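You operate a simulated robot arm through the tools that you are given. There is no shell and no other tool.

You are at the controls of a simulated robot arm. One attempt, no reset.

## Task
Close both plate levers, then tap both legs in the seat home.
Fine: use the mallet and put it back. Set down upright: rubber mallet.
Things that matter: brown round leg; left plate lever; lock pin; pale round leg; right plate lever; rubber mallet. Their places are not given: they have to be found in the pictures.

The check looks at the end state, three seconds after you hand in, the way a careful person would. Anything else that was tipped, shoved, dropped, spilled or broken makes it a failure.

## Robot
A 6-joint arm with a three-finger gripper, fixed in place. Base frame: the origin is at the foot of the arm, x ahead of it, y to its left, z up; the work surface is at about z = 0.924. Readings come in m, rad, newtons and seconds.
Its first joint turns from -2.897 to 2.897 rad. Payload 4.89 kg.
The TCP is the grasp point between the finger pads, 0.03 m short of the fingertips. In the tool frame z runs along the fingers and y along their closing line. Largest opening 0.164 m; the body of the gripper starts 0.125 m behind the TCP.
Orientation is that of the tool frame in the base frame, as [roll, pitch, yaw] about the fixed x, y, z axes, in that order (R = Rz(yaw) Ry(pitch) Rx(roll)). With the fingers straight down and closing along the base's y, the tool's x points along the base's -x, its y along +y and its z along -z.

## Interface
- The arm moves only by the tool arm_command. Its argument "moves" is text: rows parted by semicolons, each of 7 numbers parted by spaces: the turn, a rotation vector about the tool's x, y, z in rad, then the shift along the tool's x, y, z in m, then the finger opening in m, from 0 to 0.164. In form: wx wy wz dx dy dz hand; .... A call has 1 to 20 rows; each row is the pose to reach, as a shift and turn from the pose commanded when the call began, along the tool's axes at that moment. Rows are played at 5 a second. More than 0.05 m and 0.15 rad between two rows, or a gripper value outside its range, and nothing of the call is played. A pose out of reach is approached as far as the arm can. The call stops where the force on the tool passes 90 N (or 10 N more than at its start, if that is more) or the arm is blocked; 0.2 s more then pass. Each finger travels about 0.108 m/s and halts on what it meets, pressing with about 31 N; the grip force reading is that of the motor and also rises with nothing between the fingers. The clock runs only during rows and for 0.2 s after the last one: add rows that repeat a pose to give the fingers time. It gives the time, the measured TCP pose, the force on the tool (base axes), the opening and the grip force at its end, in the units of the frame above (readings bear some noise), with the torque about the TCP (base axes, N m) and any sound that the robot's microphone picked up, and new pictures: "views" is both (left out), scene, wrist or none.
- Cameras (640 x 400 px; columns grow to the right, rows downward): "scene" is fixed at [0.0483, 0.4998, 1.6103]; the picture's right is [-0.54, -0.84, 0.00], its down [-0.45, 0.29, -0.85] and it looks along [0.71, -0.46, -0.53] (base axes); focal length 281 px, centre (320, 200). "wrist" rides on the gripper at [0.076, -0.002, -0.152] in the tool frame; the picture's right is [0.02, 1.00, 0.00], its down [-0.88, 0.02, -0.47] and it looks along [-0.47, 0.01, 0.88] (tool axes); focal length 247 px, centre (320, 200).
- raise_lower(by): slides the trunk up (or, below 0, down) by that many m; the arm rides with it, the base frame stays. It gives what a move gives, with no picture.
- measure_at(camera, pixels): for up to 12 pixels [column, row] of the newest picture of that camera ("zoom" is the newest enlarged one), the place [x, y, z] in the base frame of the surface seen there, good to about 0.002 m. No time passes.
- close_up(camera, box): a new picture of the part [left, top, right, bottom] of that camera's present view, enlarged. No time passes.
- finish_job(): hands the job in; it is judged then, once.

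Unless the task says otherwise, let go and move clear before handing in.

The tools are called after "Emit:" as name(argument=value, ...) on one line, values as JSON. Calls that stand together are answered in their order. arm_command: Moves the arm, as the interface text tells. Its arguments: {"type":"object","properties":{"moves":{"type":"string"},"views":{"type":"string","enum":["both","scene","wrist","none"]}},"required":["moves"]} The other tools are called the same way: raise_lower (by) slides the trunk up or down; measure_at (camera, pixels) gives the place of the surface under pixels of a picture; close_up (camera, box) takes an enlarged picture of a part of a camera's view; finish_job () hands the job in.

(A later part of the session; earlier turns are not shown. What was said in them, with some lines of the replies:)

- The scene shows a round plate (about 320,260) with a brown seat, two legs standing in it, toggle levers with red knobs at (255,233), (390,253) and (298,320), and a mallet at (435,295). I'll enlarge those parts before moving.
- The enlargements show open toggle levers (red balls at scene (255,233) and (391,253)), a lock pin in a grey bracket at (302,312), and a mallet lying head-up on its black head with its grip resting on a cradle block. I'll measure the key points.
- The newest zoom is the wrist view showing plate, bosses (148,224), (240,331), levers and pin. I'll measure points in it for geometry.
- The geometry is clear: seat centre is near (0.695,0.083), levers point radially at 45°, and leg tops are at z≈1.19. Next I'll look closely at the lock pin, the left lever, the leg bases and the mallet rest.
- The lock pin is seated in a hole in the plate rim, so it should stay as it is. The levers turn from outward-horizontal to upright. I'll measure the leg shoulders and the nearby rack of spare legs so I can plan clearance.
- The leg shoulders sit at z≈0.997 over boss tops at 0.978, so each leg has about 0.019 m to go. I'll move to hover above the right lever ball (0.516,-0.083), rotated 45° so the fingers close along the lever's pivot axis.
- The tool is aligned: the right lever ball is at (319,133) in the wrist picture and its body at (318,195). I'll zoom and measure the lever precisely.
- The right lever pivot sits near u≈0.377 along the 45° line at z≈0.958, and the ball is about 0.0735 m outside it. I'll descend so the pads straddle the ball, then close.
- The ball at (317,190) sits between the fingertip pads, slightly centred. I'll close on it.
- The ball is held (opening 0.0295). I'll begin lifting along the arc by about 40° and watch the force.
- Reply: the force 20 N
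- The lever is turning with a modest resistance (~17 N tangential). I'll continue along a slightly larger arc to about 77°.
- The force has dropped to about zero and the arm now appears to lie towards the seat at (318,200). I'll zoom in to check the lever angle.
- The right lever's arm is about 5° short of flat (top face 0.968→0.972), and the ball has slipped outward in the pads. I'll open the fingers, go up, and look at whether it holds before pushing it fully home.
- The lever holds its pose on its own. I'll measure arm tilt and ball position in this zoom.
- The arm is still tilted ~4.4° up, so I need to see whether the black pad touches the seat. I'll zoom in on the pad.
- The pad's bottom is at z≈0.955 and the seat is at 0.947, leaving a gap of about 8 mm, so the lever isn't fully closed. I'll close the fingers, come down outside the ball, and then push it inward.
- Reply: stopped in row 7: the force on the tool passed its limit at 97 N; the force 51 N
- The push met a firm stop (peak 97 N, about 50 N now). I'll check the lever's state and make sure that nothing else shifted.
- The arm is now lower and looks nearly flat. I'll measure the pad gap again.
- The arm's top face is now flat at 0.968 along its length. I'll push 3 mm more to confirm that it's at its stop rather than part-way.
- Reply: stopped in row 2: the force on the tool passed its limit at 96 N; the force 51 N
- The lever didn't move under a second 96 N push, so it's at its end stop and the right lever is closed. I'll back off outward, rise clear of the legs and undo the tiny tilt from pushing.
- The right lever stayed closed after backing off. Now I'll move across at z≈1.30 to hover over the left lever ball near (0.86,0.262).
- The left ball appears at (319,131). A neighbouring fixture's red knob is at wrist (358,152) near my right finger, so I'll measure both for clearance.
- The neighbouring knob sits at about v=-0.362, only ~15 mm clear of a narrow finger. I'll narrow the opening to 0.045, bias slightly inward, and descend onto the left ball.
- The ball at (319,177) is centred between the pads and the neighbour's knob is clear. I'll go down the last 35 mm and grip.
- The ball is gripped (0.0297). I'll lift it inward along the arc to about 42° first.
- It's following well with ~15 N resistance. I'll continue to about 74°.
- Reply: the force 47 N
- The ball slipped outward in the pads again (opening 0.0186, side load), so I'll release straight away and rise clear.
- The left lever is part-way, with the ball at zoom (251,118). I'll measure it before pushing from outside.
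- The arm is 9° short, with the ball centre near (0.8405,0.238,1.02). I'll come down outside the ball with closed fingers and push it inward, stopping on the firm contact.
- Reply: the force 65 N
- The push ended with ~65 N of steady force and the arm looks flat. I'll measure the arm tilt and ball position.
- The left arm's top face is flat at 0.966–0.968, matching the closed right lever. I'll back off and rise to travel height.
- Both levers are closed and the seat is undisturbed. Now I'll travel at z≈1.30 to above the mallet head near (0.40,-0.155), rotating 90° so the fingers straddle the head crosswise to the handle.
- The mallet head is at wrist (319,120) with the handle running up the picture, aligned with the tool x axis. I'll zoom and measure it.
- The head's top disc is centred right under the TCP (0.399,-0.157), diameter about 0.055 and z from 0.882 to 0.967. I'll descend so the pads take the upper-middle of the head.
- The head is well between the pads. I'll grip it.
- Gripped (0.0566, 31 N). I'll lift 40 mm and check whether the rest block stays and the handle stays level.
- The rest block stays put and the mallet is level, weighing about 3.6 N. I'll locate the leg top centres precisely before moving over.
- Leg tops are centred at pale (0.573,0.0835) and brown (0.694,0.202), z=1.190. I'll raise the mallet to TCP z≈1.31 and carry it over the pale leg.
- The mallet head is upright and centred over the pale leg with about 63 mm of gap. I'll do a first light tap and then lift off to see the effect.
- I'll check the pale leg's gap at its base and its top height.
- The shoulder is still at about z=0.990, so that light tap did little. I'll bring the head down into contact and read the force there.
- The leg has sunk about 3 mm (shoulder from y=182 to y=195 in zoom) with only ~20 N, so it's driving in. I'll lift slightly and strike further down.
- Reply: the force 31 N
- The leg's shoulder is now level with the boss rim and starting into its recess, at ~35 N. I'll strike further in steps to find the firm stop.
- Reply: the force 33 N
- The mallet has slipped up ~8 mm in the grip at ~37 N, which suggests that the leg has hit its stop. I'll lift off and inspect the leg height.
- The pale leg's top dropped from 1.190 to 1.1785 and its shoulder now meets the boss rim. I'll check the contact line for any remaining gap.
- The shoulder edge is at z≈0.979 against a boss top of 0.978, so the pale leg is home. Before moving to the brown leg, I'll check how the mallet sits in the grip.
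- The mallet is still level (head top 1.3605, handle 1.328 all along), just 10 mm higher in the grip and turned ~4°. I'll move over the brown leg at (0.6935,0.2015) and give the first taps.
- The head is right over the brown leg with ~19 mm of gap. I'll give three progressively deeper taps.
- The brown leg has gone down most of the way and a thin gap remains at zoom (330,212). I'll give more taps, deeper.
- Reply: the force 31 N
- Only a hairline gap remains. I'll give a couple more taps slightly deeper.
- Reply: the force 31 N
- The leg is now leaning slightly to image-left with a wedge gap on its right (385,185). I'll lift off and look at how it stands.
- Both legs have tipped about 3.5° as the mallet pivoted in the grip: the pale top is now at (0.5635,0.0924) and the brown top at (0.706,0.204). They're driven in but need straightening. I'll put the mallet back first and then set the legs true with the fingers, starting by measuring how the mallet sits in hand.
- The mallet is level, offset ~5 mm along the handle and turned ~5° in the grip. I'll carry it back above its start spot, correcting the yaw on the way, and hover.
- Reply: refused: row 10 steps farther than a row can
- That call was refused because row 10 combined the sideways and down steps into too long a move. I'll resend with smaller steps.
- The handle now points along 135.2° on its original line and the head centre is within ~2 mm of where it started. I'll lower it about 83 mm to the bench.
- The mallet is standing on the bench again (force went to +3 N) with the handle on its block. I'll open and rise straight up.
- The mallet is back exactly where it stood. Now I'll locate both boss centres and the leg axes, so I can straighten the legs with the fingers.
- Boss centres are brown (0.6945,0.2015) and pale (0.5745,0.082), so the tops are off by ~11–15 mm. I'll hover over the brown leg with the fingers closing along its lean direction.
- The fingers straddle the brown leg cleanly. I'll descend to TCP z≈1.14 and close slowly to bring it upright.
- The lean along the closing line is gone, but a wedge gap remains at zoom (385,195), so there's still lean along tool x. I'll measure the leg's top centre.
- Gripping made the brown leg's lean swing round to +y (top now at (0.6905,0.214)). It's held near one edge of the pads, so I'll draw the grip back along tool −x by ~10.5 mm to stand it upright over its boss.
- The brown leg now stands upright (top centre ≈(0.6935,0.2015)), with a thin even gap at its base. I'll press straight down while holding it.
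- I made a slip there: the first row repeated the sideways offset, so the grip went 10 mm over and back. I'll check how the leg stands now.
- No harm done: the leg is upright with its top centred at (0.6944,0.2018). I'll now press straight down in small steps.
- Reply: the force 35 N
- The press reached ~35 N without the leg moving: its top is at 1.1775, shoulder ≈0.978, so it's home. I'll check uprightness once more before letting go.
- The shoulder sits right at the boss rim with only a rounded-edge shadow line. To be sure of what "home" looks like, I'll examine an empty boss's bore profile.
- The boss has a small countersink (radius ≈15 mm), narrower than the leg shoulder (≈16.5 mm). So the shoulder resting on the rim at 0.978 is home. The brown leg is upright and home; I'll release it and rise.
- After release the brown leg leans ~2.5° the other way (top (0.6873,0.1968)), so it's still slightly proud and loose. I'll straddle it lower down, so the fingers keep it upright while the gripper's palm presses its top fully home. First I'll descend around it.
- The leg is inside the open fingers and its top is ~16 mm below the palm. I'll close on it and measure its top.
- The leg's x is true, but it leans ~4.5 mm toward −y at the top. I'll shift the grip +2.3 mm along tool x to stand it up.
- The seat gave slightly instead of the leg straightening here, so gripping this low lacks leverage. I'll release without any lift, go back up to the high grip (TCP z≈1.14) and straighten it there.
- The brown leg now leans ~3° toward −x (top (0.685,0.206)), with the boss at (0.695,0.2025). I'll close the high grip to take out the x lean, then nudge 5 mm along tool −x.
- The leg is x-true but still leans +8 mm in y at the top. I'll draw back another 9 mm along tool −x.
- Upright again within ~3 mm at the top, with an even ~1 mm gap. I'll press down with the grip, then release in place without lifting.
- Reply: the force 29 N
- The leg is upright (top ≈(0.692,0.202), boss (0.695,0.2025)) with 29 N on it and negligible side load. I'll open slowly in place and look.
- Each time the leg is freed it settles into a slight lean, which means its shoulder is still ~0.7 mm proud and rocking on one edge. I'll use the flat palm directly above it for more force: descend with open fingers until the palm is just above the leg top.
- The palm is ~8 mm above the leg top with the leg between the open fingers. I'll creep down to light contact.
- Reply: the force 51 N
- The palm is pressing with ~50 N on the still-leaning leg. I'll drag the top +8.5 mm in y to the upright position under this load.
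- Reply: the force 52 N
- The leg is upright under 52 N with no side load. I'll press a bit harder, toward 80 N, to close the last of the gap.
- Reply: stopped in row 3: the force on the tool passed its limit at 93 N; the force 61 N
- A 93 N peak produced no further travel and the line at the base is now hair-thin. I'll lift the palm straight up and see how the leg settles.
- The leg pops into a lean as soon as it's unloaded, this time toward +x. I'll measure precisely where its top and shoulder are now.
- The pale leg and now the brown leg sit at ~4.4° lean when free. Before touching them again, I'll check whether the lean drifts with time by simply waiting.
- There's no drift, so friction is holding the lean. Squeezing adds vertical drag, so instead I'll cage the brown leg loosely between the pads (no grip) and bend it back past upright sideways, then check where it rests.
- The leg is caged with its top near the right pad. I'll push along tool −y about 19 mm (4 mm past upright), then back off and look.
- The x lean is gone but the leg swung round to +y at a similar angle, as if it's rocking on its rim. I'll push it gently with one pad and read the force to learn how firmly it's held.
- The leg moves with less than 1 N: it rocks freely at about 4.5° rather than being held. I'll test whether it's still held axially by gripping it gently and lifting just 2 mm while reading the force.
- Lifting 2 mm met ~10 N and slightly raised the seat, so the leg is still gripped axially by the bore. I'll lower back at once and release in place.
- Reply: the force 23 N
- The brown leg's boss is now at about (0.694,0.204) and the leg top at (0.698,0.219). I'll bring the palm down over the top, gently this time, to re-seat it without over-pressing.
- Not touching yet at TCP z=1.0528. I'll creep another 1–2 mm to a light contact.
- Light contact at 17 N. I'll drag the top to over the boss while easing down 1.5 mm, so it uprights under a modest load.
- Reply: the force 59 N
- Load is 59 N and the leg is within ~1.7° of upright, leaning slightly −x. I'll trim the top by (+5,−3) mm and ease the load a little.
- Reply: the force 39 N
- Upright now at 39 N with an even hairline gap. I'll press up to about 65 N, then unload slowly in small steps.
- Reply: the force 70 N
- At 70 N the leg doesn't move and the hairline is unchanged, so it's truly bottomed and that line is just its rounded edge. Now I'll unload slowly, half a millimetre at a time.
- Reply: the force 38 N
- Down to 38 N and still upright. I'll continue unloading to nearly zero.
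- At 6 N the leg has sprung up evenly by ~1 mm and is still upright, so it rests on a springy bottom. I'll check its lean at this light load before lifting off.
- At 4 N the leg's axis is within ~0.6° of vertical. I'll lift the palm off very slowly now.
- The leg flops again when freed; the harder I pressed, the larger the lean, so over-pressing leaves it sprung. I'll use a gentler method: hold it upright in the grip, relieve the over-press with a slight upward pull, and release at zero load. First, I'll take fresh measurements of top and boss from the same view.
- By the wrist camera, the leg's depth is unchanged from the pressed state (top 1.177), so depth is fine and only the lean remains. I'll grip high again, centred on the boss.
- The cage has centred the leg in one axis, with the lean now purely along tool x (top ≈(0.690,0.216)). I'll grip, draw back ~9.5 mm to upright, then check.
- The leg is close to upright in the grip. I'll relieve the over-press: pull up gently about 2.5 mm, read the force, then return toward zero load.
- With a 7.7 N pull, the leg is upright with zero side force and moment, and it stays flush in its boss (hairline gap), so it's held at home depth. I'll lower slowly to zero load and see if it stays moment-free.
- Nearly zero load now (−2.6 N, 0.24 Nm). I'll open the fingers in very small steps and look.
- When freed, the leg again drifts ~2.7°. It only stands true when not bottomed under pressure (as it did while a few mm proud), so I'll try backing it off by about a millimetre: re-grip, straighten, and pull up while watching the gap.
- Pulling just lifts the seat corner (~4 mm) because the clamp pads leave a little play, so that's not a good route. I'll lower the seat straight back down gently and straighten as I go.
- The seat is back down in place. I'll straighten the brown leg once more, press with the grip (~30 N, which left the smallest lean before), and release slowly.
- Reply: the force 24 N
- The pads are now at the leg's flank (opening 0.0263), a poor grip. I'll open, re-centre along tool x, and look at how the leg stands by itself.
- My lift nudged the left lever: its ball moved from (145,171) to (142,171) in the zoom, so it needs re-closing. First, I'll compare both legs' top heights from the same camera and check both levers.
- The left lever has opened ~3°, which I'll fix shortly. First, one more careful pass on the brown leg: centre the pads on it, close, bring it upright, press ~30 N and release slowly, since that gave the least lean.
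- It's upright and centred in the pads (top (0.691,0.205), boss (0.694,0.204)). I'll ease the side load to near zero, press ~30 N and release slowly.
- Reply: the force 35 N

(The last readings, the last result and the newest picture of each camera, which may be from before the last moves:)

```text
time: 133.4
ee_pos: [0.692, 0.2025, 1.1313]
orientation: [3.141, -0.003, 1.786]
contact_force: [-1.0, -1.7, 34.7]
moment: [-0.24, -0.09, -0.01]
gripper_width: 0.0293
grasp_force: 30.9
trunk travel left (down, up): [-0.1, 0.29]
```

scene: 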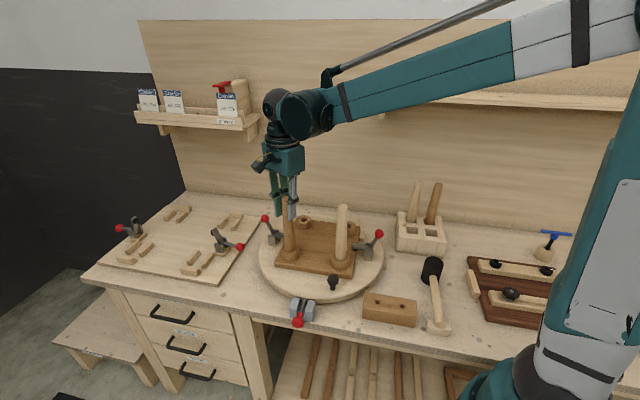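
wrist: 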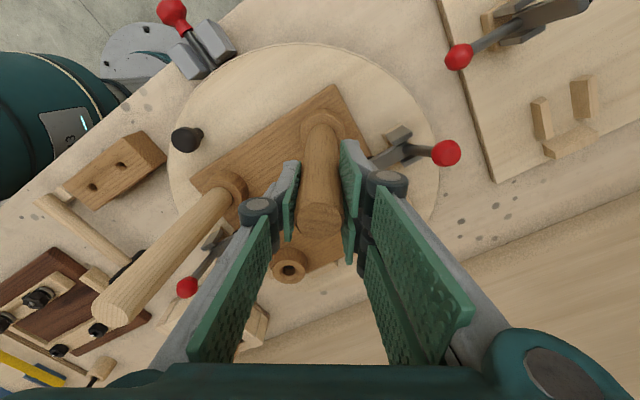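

Emit:
arm_command(moves="0 0 0 0 0 0 0.029; 0 0 0 0 0 0 0.0295; 0 0 0 0 0 0 0.03; 0 0 0 0 0 0 0.0305; 0 0 0 0 0 0 0.031; 0 0 0 0 0 0 0.0315; 0 0 0 0 0 0 0.032; 0 0 0 0 0 0 0.0325; 0 0 0 0 0 0 0.0325; 0 0 0 0 0 0 0.0325")

Emit:
close_up(camera="wrist", box=[260, 90, 380, 240])

Emit:
close_up(camera="scene", box=[281, 243, 299, 257])

Emit:
measure_at(camera="wrist", pixels=[[319, 196], [319, 202], [319, 208], [319, 214], [319, 220], [319, 226], [305, 214], [333, 214]])

```text
time: 135.6
ee_pos: [0.6939, 0.2021, 1.1301]
orientation: [3.14, -0.003, 1.786]
contact_force: [0.1, 0.1, -0.8]
moment: [0.02, 0.01, -0.03]
gripper_width: 0.0317
grasp_force: 0.0
trunk travel left (down, up): [-0.1, 0.29]
```

scene: 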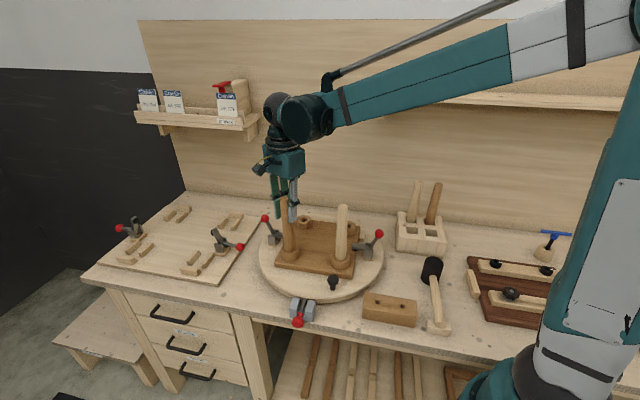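
wrist: 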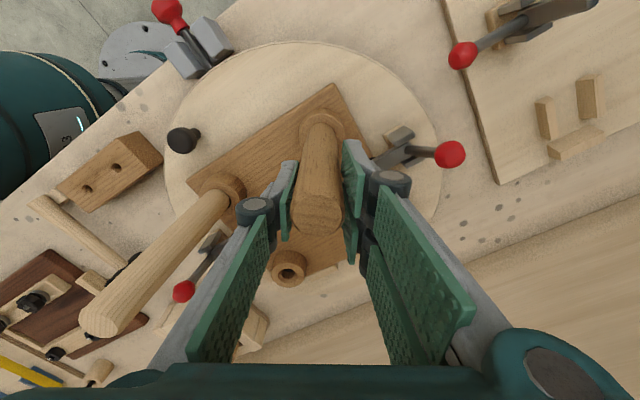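

```text
2.67 times, centred on (320, 165) of wrist
```

zoom: 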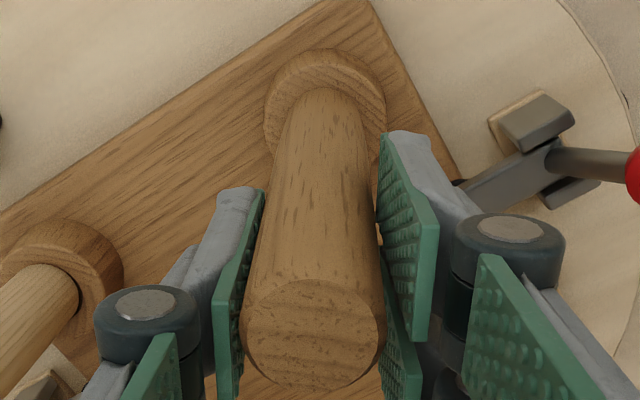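

```text
16.00 times, centred on (290, 250) of scene
```

zoom: 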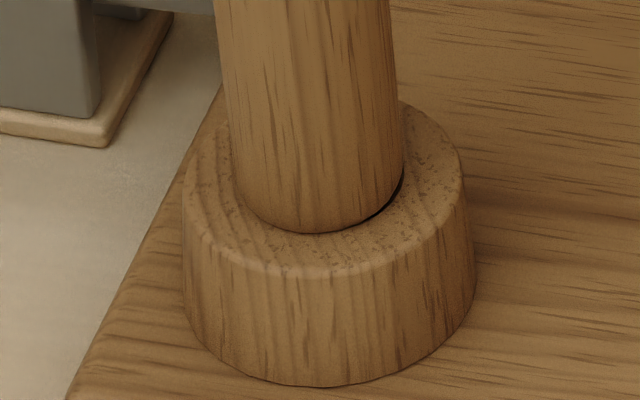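

```text
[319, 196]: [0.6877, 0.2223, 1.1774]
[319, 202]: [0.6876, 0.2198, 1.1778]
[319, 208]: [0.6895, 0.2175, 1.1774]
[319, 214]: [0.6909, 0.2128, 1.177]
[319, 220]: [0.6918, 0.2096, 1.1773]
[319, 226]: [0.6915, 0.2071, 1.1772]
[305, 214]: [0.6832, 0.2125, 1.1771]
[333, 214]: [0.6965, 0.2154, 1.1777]
```

The brown leg now rests at only ~2.3° with its depth unchanged (1.177). That's the best it will do, so I'll open fully and rise clear.

Emit:
arm_command(moves="0 0 0 0 0 0 0.036; 0 0 0 0 0 0 0.045; 0 0 0 0 0 0 0.06; 0 0 0 0 0 0 0.08; 0 0 0 0 0 -0.04 0.08; 0 0 0 0 0 -0.085 0.08; 0 0 0 0 0 -0.13 0.08; 0 0 0 0 0 -0.17 0.08; 0 0 0 0 0 -0.17 0.08")

Emit:
close_up(camera="scene", box=[255, 180, 355, 270])

Emit:
close_up(camera="wrist", box=[180, 30, 440, 230])

```text
time: 137.6
ee_pos: [0.6946, 0.2017, 1.3003]
orientation: [3.141, -0.002, 1.786]
contact_force: [-0.4, 0.4, 0.7]
moment: [0.01, -0.04, 0.0]
gripper_width: 0.0802
grasp_force: 0.1
trunk travel left (down, up): [-0.1, 0.29]
```

scene: 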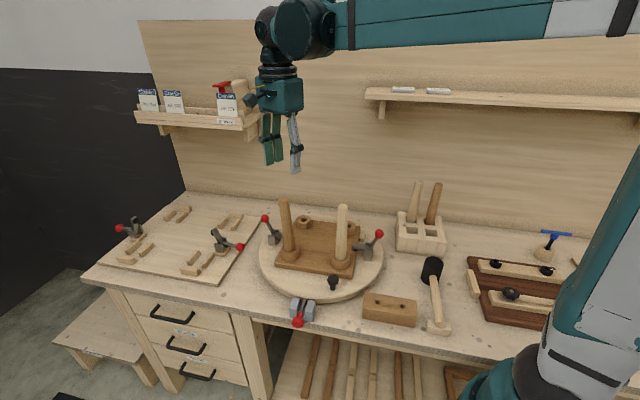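
wrist: 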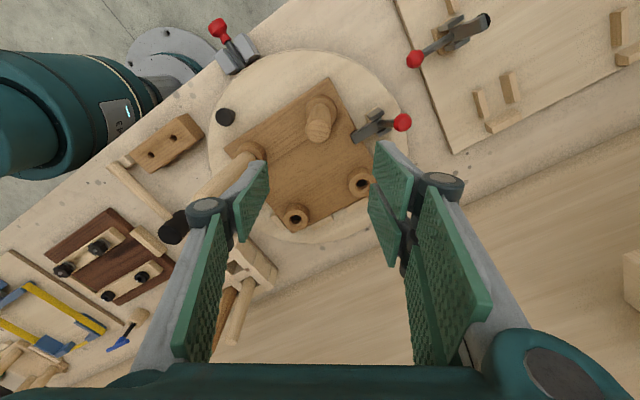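

```text
4.44 times, centred on (305, 225) of scene
```

zoom: 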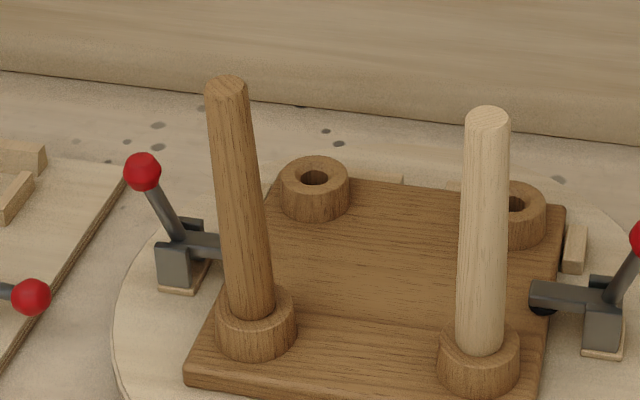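

```text
2.00 times, centred on (310, 130) of wrist
```

zoom: 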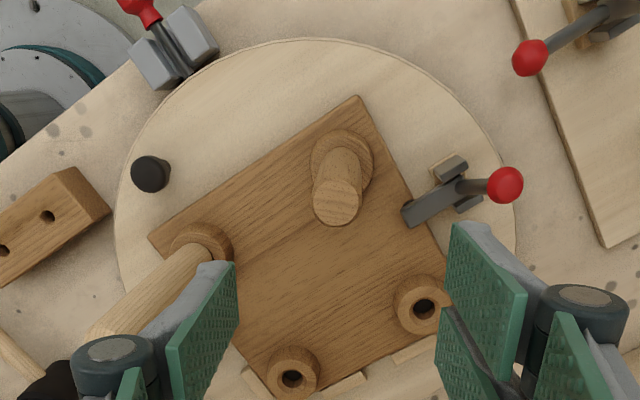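

Emit:
measure_at(camera="scene", pixels=[[283.9, 199.2], [281, 199], [287, 199.4], [283.9, 197.7], [283.9, 200.7]])

Emit:
measure_at(camera="wrist", pixels=[[318, 130], [318, 124], [318, 136], [308, 130], [328, 130]])

Emit:
close_up(camera="wrist", box=[290, 80, 350, 160])

```text
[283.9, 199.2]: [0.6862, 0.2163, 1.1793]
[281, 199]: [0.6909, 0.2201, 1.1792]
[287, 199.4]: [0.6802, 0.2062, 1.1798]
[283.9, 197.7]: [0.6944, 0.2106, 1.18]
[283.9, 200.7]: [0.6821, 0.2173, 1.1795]
```

```text
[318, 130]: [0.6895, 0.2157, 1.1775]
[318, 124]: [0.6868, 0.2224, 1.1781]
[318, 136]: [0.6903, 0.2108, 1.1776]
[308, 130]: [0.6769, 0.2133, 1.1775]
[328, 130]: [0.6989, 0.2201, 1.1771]
```

```text
5.00 times, centred on (320, 120) of wrist
```

zoom: 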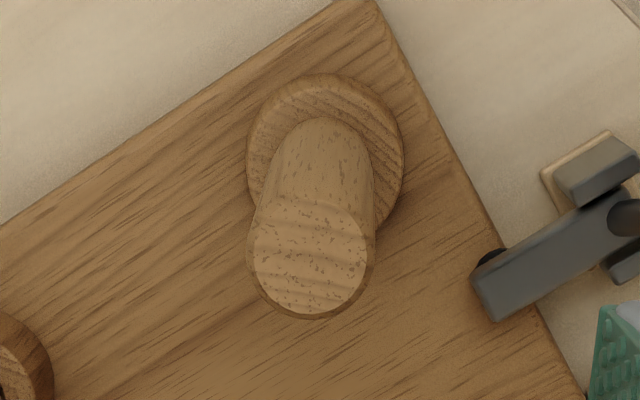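

The brown leg rests ~3.5° off true within its socket play, but depth is home and it can't be pushed or pulled axially, so I'll leave it. Now I'll go re-close the left lever: rotate back to the lever orientation and move to hover outside its ball.

Emit:
arm_command(moves="0 0 -0.1428 0.0025 0.0134 0 0.06; 0 0 -0.2855 0.0049 0.0268 0 0.04; 0 0 -0.4283 0.0074 0.0402 0 0.02; 0 0 -0.5711 0.0098 0.0536 0 0; 0 0 -0.7138 0.0123 0.067 0 0; 0 0 -0.8566 0.0148 0.0804 0 0; 0 0 -0.9994 0.0172 0.0938 0 0; 0 0 -1.1421 0.0197 0.1073 0 0; 0 0 -1.2849 0.0221 0.1207 0 0; 0 0 -1.4277 0.0246 0.1341 0 0; 0 0 -1.5704 0.0271 0.1475 0 0; 0 0 -1.7132 0.0295 0.1609 0 0; 0 0 -1.856 0.032 0.1743 0 0; 0 0 -1.9987 0.0344 0.1877 0 0; 0 0 -2.1415 0.0369 0.2011 0 0; 0 0 -2.1415 0.0369 0.2011 0 0; 0 0 -2.1415 0.0369 0.2011 0 0")

Emit:
close_up(camera="scene", box=[240, 205, 300, 255])

```text
time: 141.2
ee_pos: [0.8826, 0.2793, 1.3032]
orientation: [3.141, 0.001, -2.357]
contact_force: [0.0, 0.6, -0.9]
moment: [0.01, 0.03, 0.0]
gripper_width: 0.0
grasp_force: 31.1
trunk travel left (down, up): [-0.1, 0.29]
```

scene: 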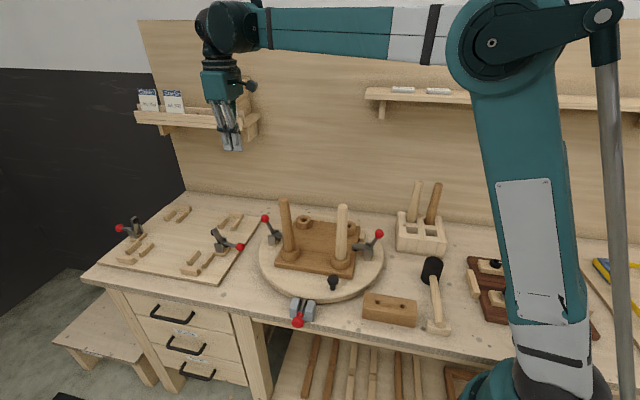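
wrist: 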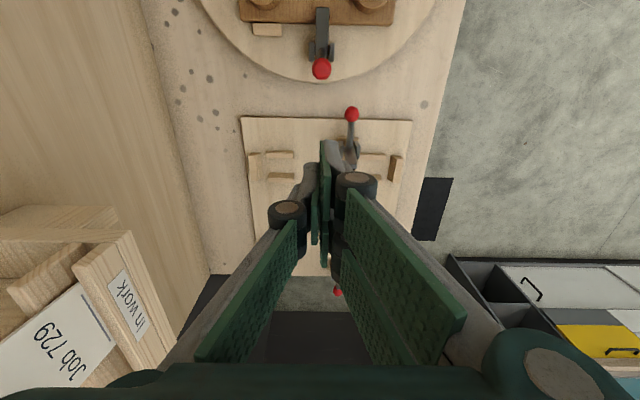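

```text
8.00 times, centred on (270, 230) of scene
```

zoom: 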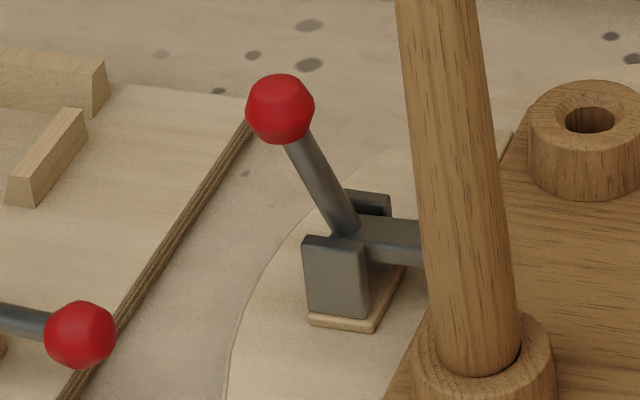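

The left ball sits at (280,108) versus (287,107) when it was fully closed. I'll descend outside it and push it home as before.

Emit:
arm_command(moves="0 0 0 0 0 0.045 0; 0 0 0 0 0 0.09 0; 0 0 0 0 0 0.135 0; 0 0 0 0 0 0.18 0; 0 0 0 0 0 0.225 0; 0 0 0 0 0 0.265 0; 0 0 0 0 0 0.283 0; 0 0 0 0.012 0 0.283 0; 0 0 0 0.018 0 0.283 0; 0 0 0 0.022 0 0.283 0; 0 0 0 0.025 0 0.283 0; 0 0 0 0.028 0 0.283 0; 0 0 0 0.03 0 0.283 0; 0 0 0 0.032 0 0.283 0; 0 0 0 0.0335 0 0.283 0")

Emit:
close_up(camera="scene", box=[240, 205, 300, 255])

Emit:
measure_at(camera="wrist", pixels=[[323, 128], [323, 60], [323, 45], [323, 30], [324, 15], [324, 5]])

```text
time: 144.4
ee_pos: [0.8594, 0.2591, 1.0181]
orientation: [3.142, 0.004, -2.358]
contact_force: [28.3, 28.9, 17.7]
moment: [-0.67, 0.68, -0.04]
gripper_width: 0.0
grasp_force: 30.7
trunk travel left (down, up): [-0.1, 0.29]
```

scene: 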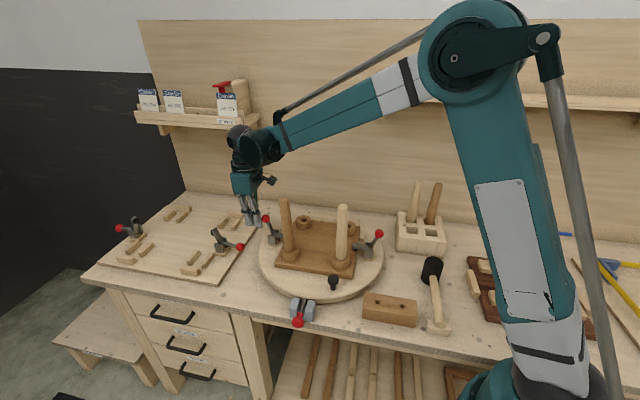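
wrist: 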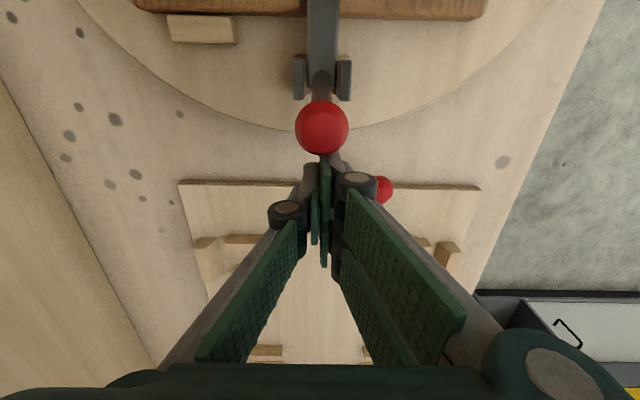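

```text
8.00 times, centred on (270, 230) of scene
```

zoom: 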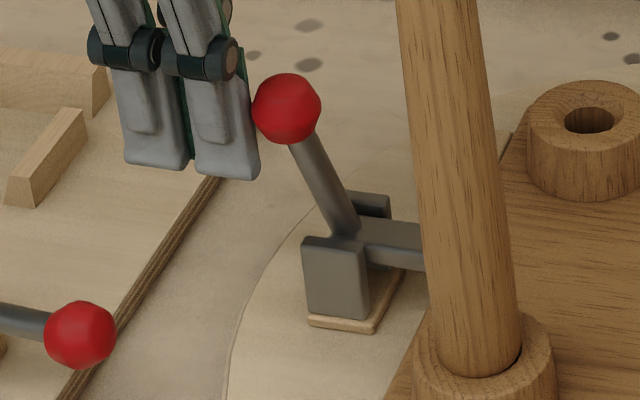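

```text
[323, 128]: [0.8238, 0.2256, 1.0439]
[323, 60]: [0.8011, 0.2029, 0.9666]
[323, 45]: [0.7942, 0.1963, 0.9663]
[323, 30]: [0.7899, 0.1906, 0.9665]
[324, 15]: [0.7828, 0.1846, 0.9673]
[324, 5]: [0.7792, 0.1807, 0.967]
```

The left arm is flat again (0.9665 along its length) at ~44 N. I'll give one more millimetre, then back off and rise.

Emit:
arm_command(moves="0 0 0 0.001 0 0 0; 0 0 0 0.0015 0 0 0; 0 0 0 -0.01 0 0 0; 0 0 0 -0.03 0 -0.005 0; 0 0 0 -0.03 0 -0.05 0; 0 0 0 -0.03 0 -0.1 0; 0 0 0 -0.03 0 -0.145 0.02; 0 0 0 -0.03 0 -0.19 0.05; 0 0 0 -0.03 0 -0.235 0.08; 0 0 0 -0.03 0 -0.28 0.085; 0 0 0 -0.03 0 -0.28 0.085")

Emit:
close_up(camera="scene", box=[240, 190, 400, 290])

Emit:
close_up(camera="scene", box=[240, 205, 300, 255])

```text
time: 146.8
ee_pos: [0.8795, 0.2796, 1.2978]
orientation: [3.141, 0.002, -2.355]
contact_force: [0.1, -0.1, 0.2]
moment: [0.01, -0.06, 0.01]
gripper_width: 0.085
grasp_force: 0.1
trunk travel left (down, up): [-0.1, 0.29]
```

scene: 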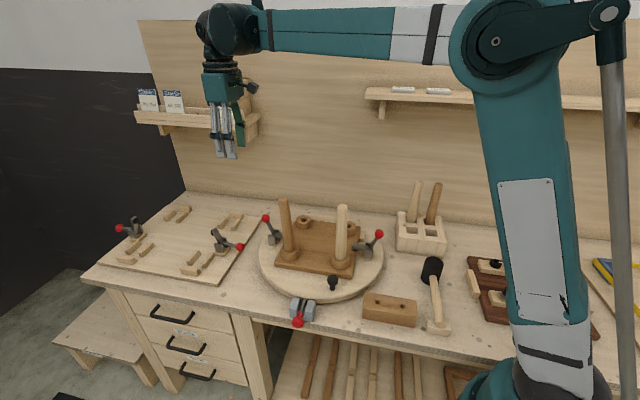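
wrist: 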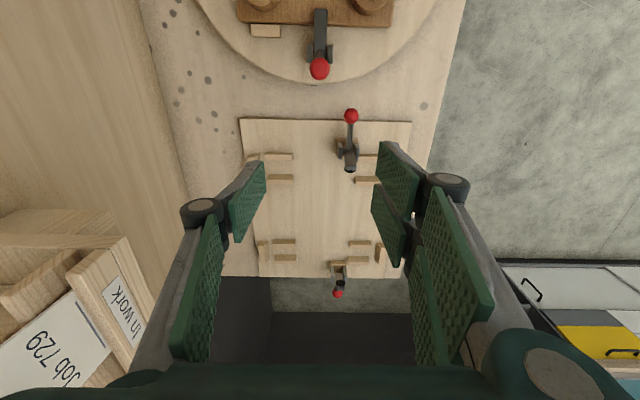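

```text
4.00 times, centred on (320, 240) of scene
```

zoom: 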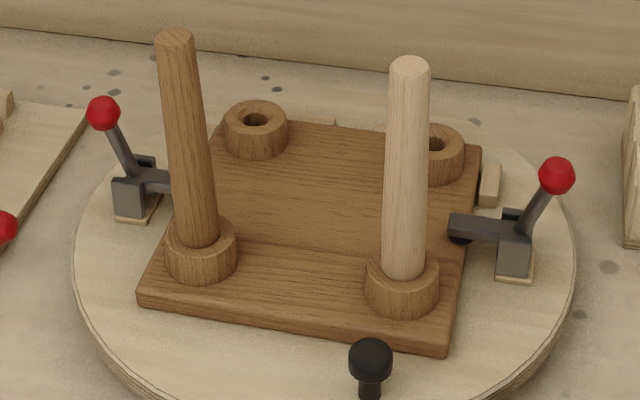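

```text
8.00 times, centred on (270, 230) of scene
```

zoom: 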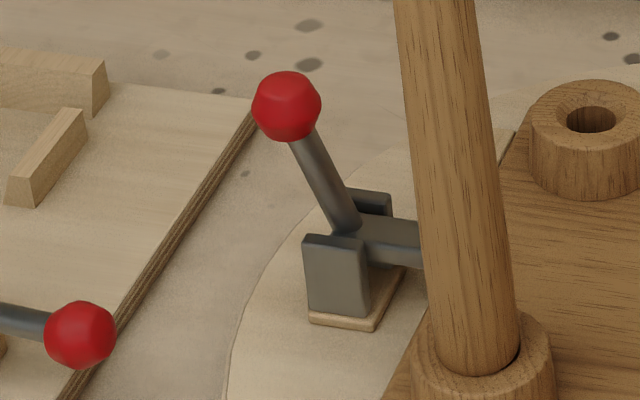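

Both levers are closed again and the seat is back on its marks. I'll do a final check of the right lever's arm, the lock pin, and the mallet.

Emit:
close_up(camera="scene", box=[350, 220, 400, 265])

Emit:
measure_at(camera="zoom", pixels=[[125, 215], [175, 222], [225, 232], [255, 238], [145, 265], [145, 272], [358, 121]])

Emit:
close_up(camera="scene", box=[282, 288, 330, 330])

Emit:
close_up(camera="scene", box=[400, 240, 480, 345])

Emit:
measure_at(camera="scene", pixels=[[434, 261], [437, 295], [441, 318], [441, 327], [298, 321], [304, 306], [333, 280], [342.6, 206.5], [284, 199.2]])

```text
8.89 times, centred on (375, 242) of scene
```

zoom: 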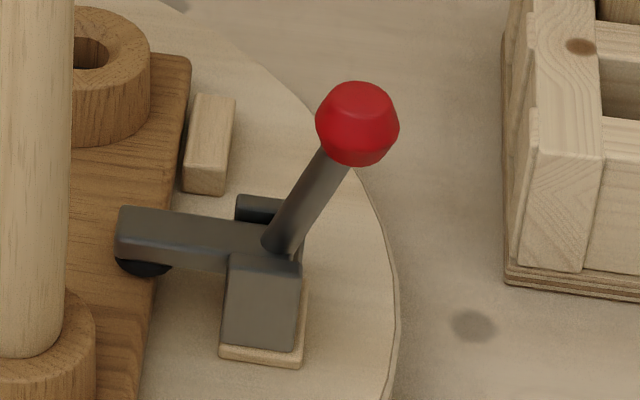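

```text
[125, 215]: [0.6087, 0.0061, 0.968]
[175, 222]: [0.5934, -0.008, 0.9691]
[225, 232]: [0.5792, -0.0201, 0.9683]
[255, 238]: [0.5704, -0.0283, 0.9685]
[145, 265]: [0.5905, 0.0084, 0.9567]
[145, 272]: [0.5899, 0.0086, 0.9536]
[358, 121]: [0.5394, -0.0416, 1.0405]
```

```text
9.52 times, centred on (306, 309) of scene
```

zoom: 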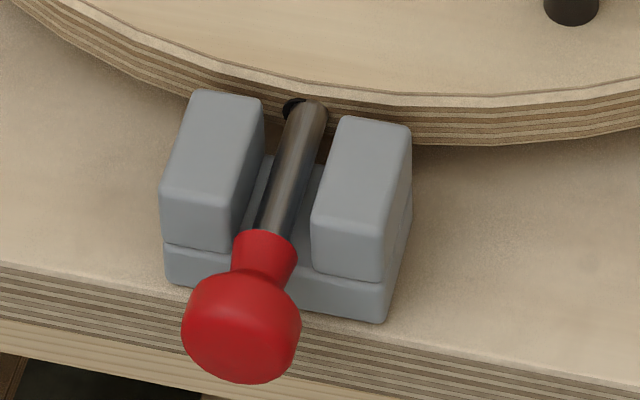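

```text
3.81 times, centred on (440, 292) of scene
```

zoom: 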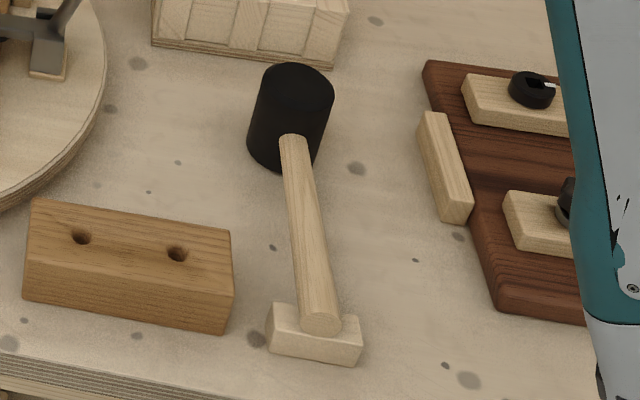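

```text
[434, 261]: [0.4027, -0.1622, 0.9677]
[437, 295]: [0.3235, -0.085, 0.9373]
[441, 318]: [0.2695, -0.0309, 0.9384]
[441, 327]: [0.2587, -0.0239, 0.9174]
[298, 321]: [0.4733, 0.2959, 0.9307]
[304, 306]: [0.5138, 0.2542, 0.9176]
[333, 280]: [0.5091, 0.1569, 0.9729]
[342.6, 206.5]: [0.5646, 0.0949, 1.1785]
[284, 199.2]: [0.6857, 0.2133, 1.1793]
```

Everything else is in order (mallet exactly at its start, pin engaged, both lever arms flat at 0.968). The pale leg still leans ~4.3°, though. I noticed the gripper's +y side has two fingertips with a gap, which can act as a V-fork, so I'll use that to nudge the pale leg straight without gripping. I'm moving over it now.

Emit:
arm_command(moves="0 0 0 0.0394 0.0099 0 0.085; 0 0 0 0.0788 0.0198 0 0.085; 0 0 0 0.1181 0.0297 0 0.085; 0 0 0 0.1575 0.0396 0 0.085; 0 0 0 0.1969 0.0494 0 0.085; 0 0 0 0.2363 0.0593 0 0.085; 0 0 0 0.2756 0.0692 0 0.085; 0 0 0 0.315 0.0791 0 0.085; 0 0 0 0.3544 0.089 0 0.085; 0 0 0 0.3544 0.089 0.04 0.085; 0 0 0 0.3544 0.089 0.06 0.085; 0 0 0 0.3544 0.089 0.06 0.085")

Emit:
close_up(camera="wrist", box=[220, 70, 420, 260])

```text
time: 149.4
ee_pos: [0.5656, 0.0909, 1.2394]
orientation: [-3.141, 0.003, -2.354]
contact_force: [-1.4, -0.7, 0.2]
moment: [0.03, -0.02, -0.02]
gripper_width: 0.0847
grasp_force: 0.0
trunk travel left (down, up): [-0.1, 0.29]
```

scene: 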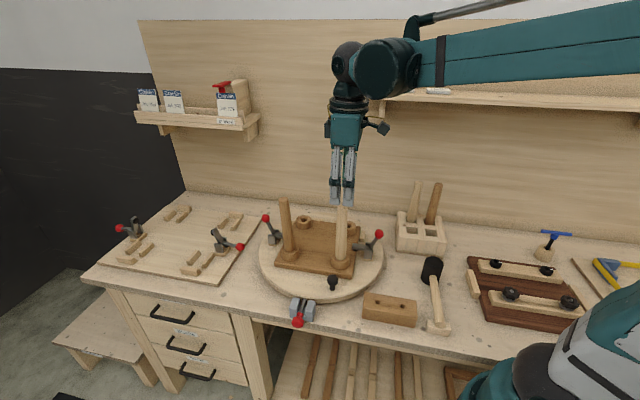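
wrist: 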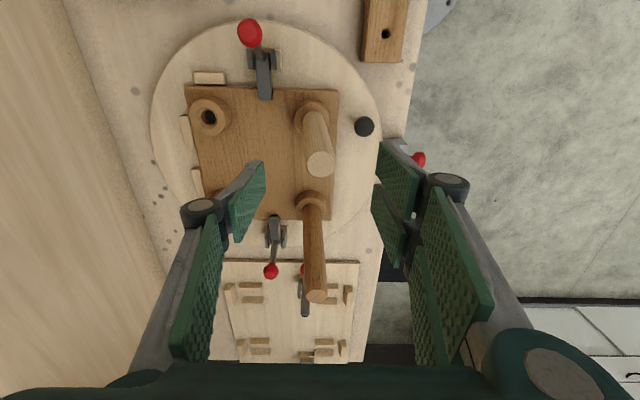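

```text
2.11 times, centred on (320, 165) of wrist
```

zoom: 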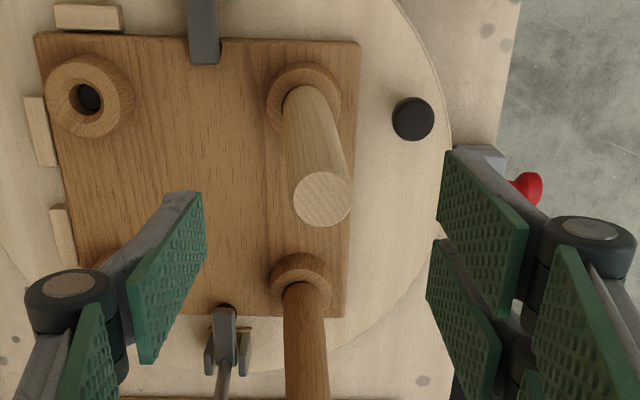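

Emit:
arm_command(moves="0 0 0 0 0 0.04 0.08; 0 0 0 0 0 0.075 0.07; 0 0 0 0 0 0.09 0.06; 0 0 0 0 0 0.09 0.05; 0 0 0 0 0 0.09 0.044; 0 0 0 0 0 0.09 0.044")

Emit:
close_up(camera="wrist", box=[250, 70, 390, 260])

```text
time: 150.8
ee_pos: [0.5664, 0.0941, 1.1474]
orientation: [3.14, 0.002, -2.356]
contact_force: [0.2, -0.4, 0.7]
moment: [-0.03, 0.01, -0.02]
gripper_width: 0.0436
grasp_force: 0.0
trunk travel left (down, up): [-0.1, 0.29]
```

scene: 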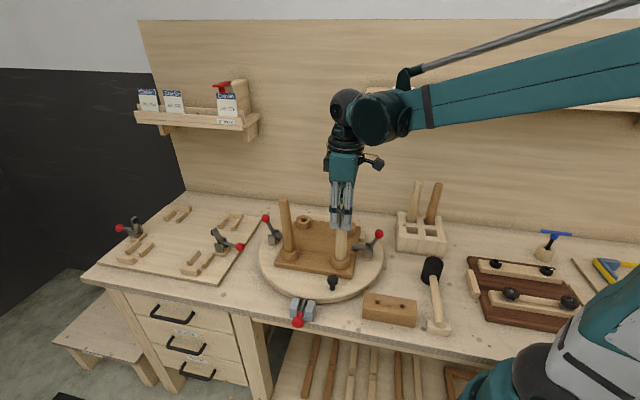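
wrist: 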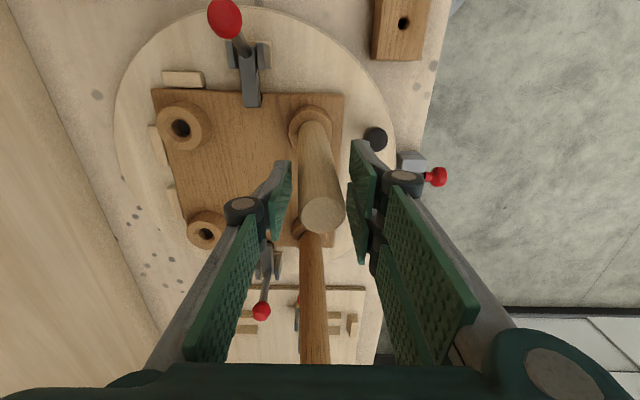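

```text
2.11 times, centred on (320, 165) of wrist
```

zoom: 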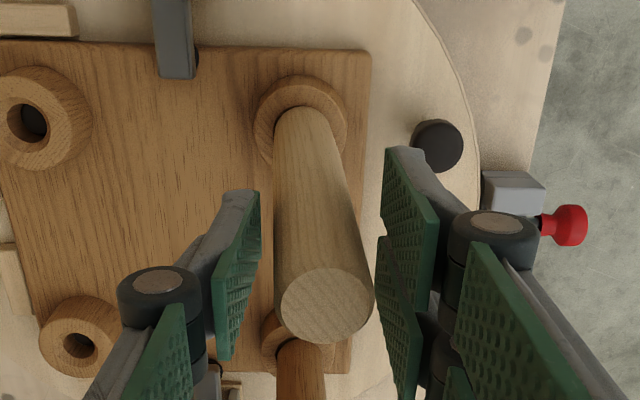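

The pale leg is centred, with the two-finger side just to its right. I'll push it along tool −y in small steps (16 mm in total, about 11 mm of leg motion) and look.

Emit:
arm_command(moves="0 0 0 0 -0.003 0 0.044; 0 0 0 0 -0.006 0 0.044; 0 0 0 0 -0.009 0 0.044; 0 0 0 0 -0.0115 0 0.044; 0 0 0 0 -0.014 0 0.044; 0 0 0 0 -0.016 0 0.044; 0 0 0 0 -0.016 0 0.044")

Emit:
close_up(camera="wrist", box=[250, 70, 390, 260])

Emit:
measure_at(camera="wrist", pixels=[[323, 214], [323, 208], [323, 220], [312, 214], [334, 214]])

```text
time: 152.4
ee_pos: [0.5768, 0.0806, 1.1464]
orientation: [-3.141, 0.002, -2.357]
contact_force: [0.6, -0.5, 0.5]
moment: [0.01, -0.02, 0.0]
gripper_width: 0.0442
grasp_force: 0.1
trunk travel left (down, up): [-0.1, 0.29]
```

scene: 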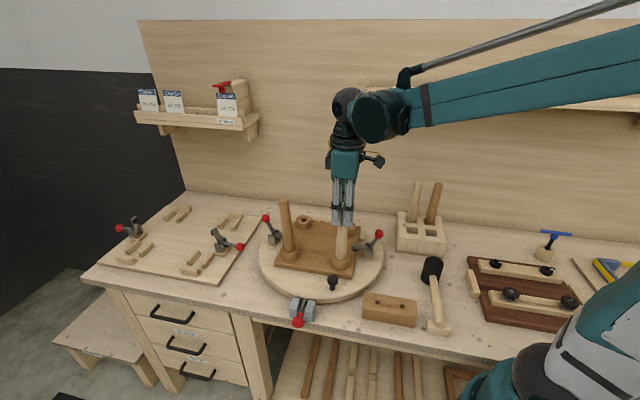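
wrist: 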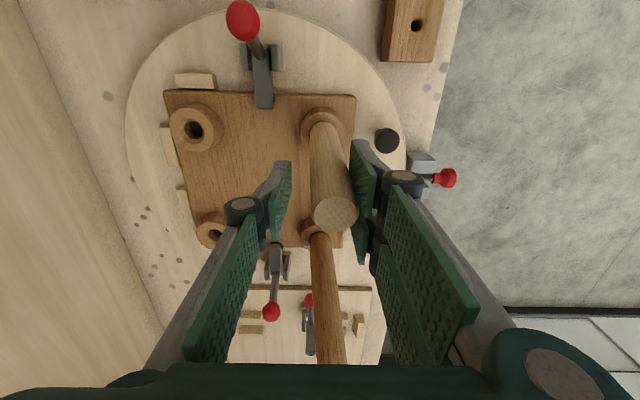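

```text
2.11 times, centred on (320, 165) of wrist
```

zoom: 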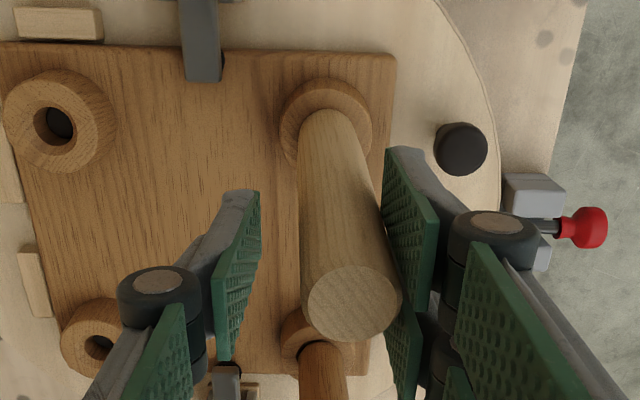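

```text
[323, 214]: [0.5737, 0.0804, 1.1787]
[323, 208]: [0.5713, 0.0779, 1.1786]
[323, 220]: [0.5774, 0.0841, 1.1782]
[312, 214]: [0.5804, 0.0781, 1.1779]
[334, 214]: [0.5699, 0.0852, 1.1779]
```

The leg moved with the fork: the top is now ≈(0.569,0.0855), with ~6.5 mm to go. I'll push 6 mm more, then retract and measure.

Emit:
arm_command(moves="0 0 0 0 -0.002 0 0.044; 0 0 0 0 -0.004 0 0.044; 0 0 0 0 -0.006 0 0.044; 0 0 0 0 -0.006 0 0.044; 0 0 0 0 -0.004 0 0.044; 0 0 0 0 -0.001 0 0.044; 0 0 0 0 0.003 0 0.044; 0 0 0 0 0.003 0 0.044; 0 0 0 0 0.003 0 0.044")

Emit:
close_up(camera="wrist", box=[250, 70, 390, 260])

Emit:
close_up(camera="scene", box=[325, 242, 360, 275])

Emit:
measure_at(camera="wrist", pixels=[[328, 214], [328, 208], [328, 220], [317, 214], [339, 214]])

```text
time: 154.4
ee_pos: [0.5759, 0.0821, 1.1488]
orientation: [3.142, 0.001, -2.357]
contact_force: [0.2, 0.9, -0.3]
moment: [0.03, 0.0, 0.04]
gripper_width: 0.044
grasp_force: 0.1
trunk travel left (down, up): [-0.1, 0.29]
```

scene: 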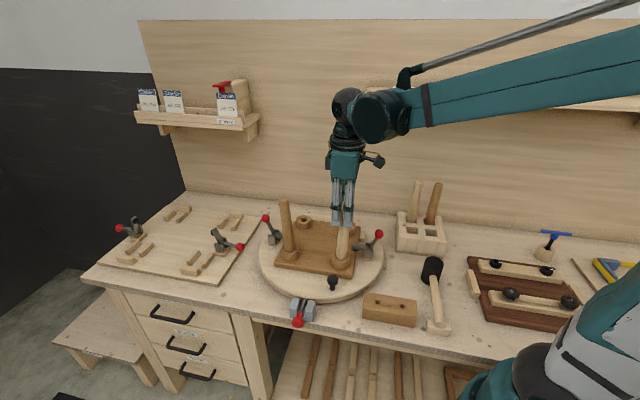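
wrist: 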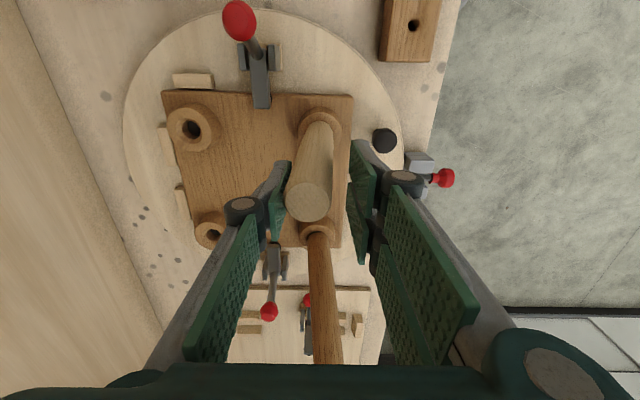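

```text
2.11 times, centred on (320, 165) of wrist
```

zoom: 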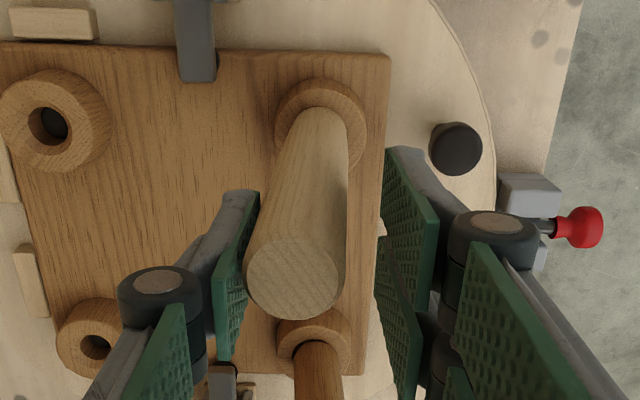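

```text
12.12 times, centred on (342, 258) of scene
```

zoom: 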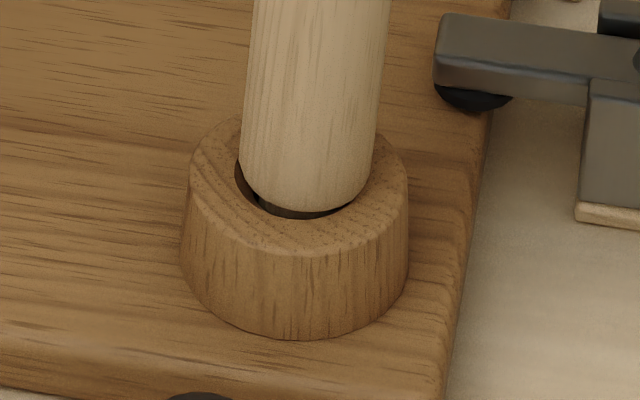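

```text
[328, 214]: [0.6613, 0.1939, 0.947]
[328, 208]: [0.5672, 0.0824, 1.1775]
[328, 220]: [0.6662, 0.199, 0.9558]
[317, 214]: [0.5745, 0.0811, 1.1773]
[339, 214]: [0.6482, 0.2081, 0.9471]
```

The leg simply tips over the balance point to the other side, so a free stance of ~3° in any direction is its natural play in the socket and can't be removed. Its depth matches the brown leg (top 1.1775). I'll open and withdraw straight up.

Emit:
arm_command(moves="0 0 0 0 0 0 0.05; 0 0 0 0 -0.002 0 0.06; 0 0 0 0 -0.004 0 0.075; 0 0 0 0 -0.004 0 0.085; 0 0 0 0 -0.004 -0.04 0.085; 0 0 0 0 -0.004 -0.085 0.085; 0 0 0 0 -0.004 -0.13 0.085; 0 0 0 0 -0.004 -0.175 0.085; 0 0 0 0 -0.004 -0.22 0.085; 0 0 0 0 -0.004 -0.26 0.085; 0 0 0 0 -0.004 -0.26 0.085; 0 0 0 0 -0.004 -0.26 0.085")

Emit:
close_up(camera="scene", box=[240, 185, 400, 290])

Emit:
close_up(camera="wrist", box=[220, 60, 420, 260])

```text
time: 157.0
ee_pos: [0.5782, 0.0801, 1.4097]
orientation: [3.141, 0.003, -2.356]
contact_force: [0.1, 0.0, 0.1]
moment: [-0.01, -0.06, 0.0]
gripper_width: 0.0851
grasp_force: 0.1
trunk travel left (down, up): [-0.1, 0.29]
```

scene: 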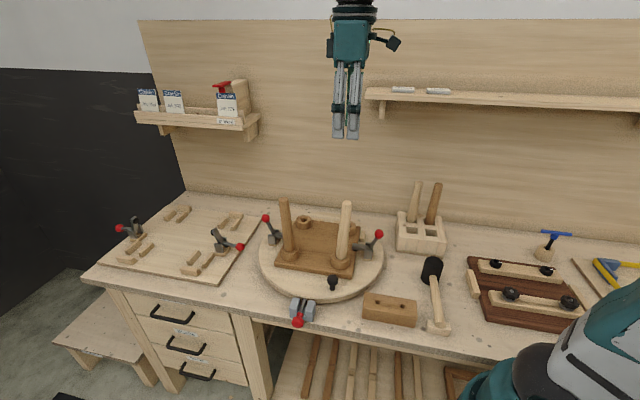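
wrist: 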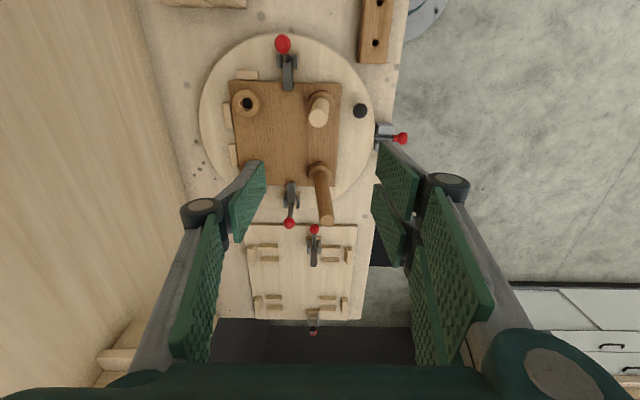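

```text
3.81 times, centred on (320, 238) of scene
```

zoom: 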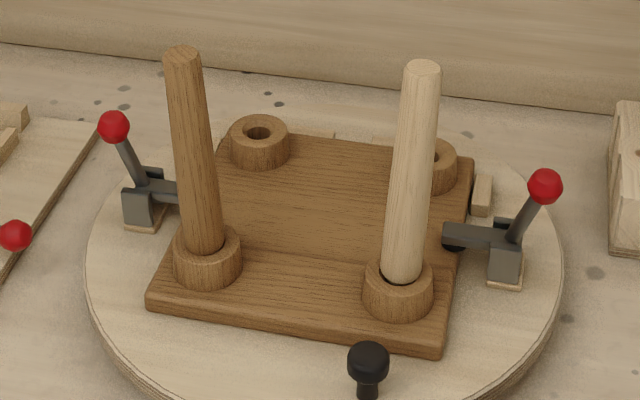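

```text
2.00 times, centred on (320, 160) of wrist
```

zoom: 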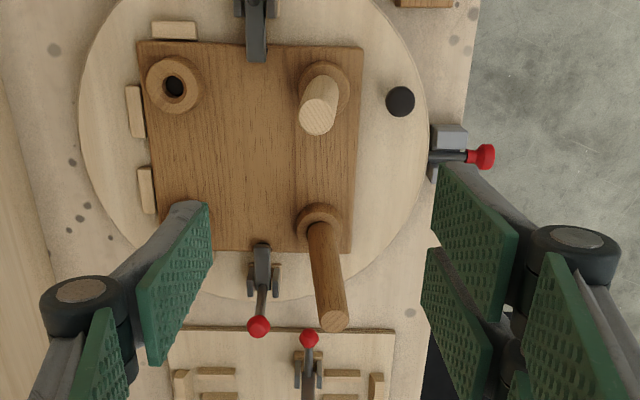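

Emit:
measure_at(camera="scene", pixels=[[347, 204], [344, 203.7], [350, 204.3], [347, 202.3], [347, 205.6], [284.3, 200.3], [281.3, 200], [287.3, 200.6], [284.3, 198.8], [284.3, 201.8]])

Emit:
close_up(camera="scene", box=[333, 248, 351, 264])

Emit:
close_up(camera="scene", box=[281, 243, 299, 257])

```text
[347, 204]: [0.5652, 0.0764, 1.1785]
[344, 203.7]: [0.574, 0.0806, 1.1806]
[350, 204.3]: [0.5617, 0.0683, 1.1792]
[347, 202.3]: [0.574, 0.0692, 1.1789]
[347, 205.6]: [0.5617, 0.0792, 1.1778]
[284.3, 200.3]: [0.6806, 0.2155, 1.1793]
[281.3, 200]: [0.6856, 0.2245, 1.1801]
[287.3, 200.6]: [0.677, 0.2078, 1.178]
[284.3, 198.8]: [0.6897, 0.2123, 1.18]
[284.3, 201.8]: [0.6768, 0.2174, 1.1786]
```

```text
16.00 times, centred on (342, 256) of scene
```

zoom: 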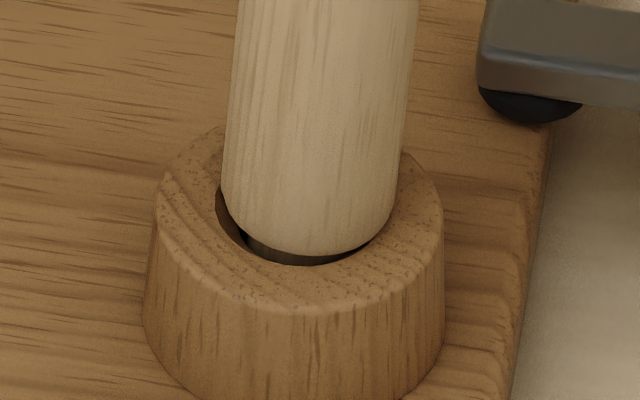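

```text
16.00 times, centred on (290, 250) of scene
```

zoom: 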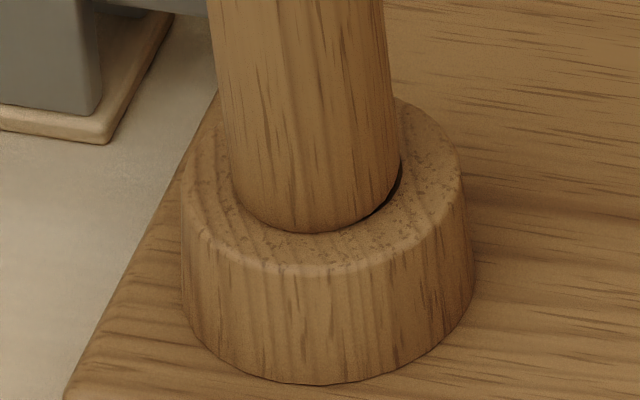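

The readings agree: both leg tops stand at z≈1.179, down from 1.190 and the same depth as when the brown leg was pressed to its stop at 93 N. Both lever arms are flat and closed, the lock pin is engaged, and the mallet stands back on its start spot with its handle on the block. The legs keep a ~3° lean that I couldn't take out. The gripper is open and clear above, so I'm handing in.

Emit:
finish_job()

```text
The job is handed in.
```

I closed both plate levers and drove both legs in, but each leg still leans by about 3° and I couldn't get either to stay upright. I've handed the job in; I don't know the result of the check.

- **Levers:** Both arms read flat when I last measured them. The left one opened about 3° when I lifted a leg to straighten it, so I pushed it closed again.
- **Legs:** Both leg tops are at about z = 1.179, down from 1.190. The brown leg went no deeper under a 93 N press. I never pressed the pale leg that hard; I'm taking it as home because its top is at the same height.
- **Lean:** The mallet turned in the grip during the final taps and tipped both legs. I tried to straighten them with the fingers and, on the brown leg, by pressing with the gripper's palm. Each time I let go, they settled back into a lean, and the pale leg shows a small gap on one side of its socket. I couldn't tell whether that is normal play in the sockets or damage from my handling.
- **Mallet:** It is upright on its starting spot, with the handle on its block.
- **Small shifts:** The lock pin is still engaged. The turntable plate turned slightly within the pin's play. The seat ended 1–2 mm from where it started, and I lifted one corner about 4 mm before setting it back down.
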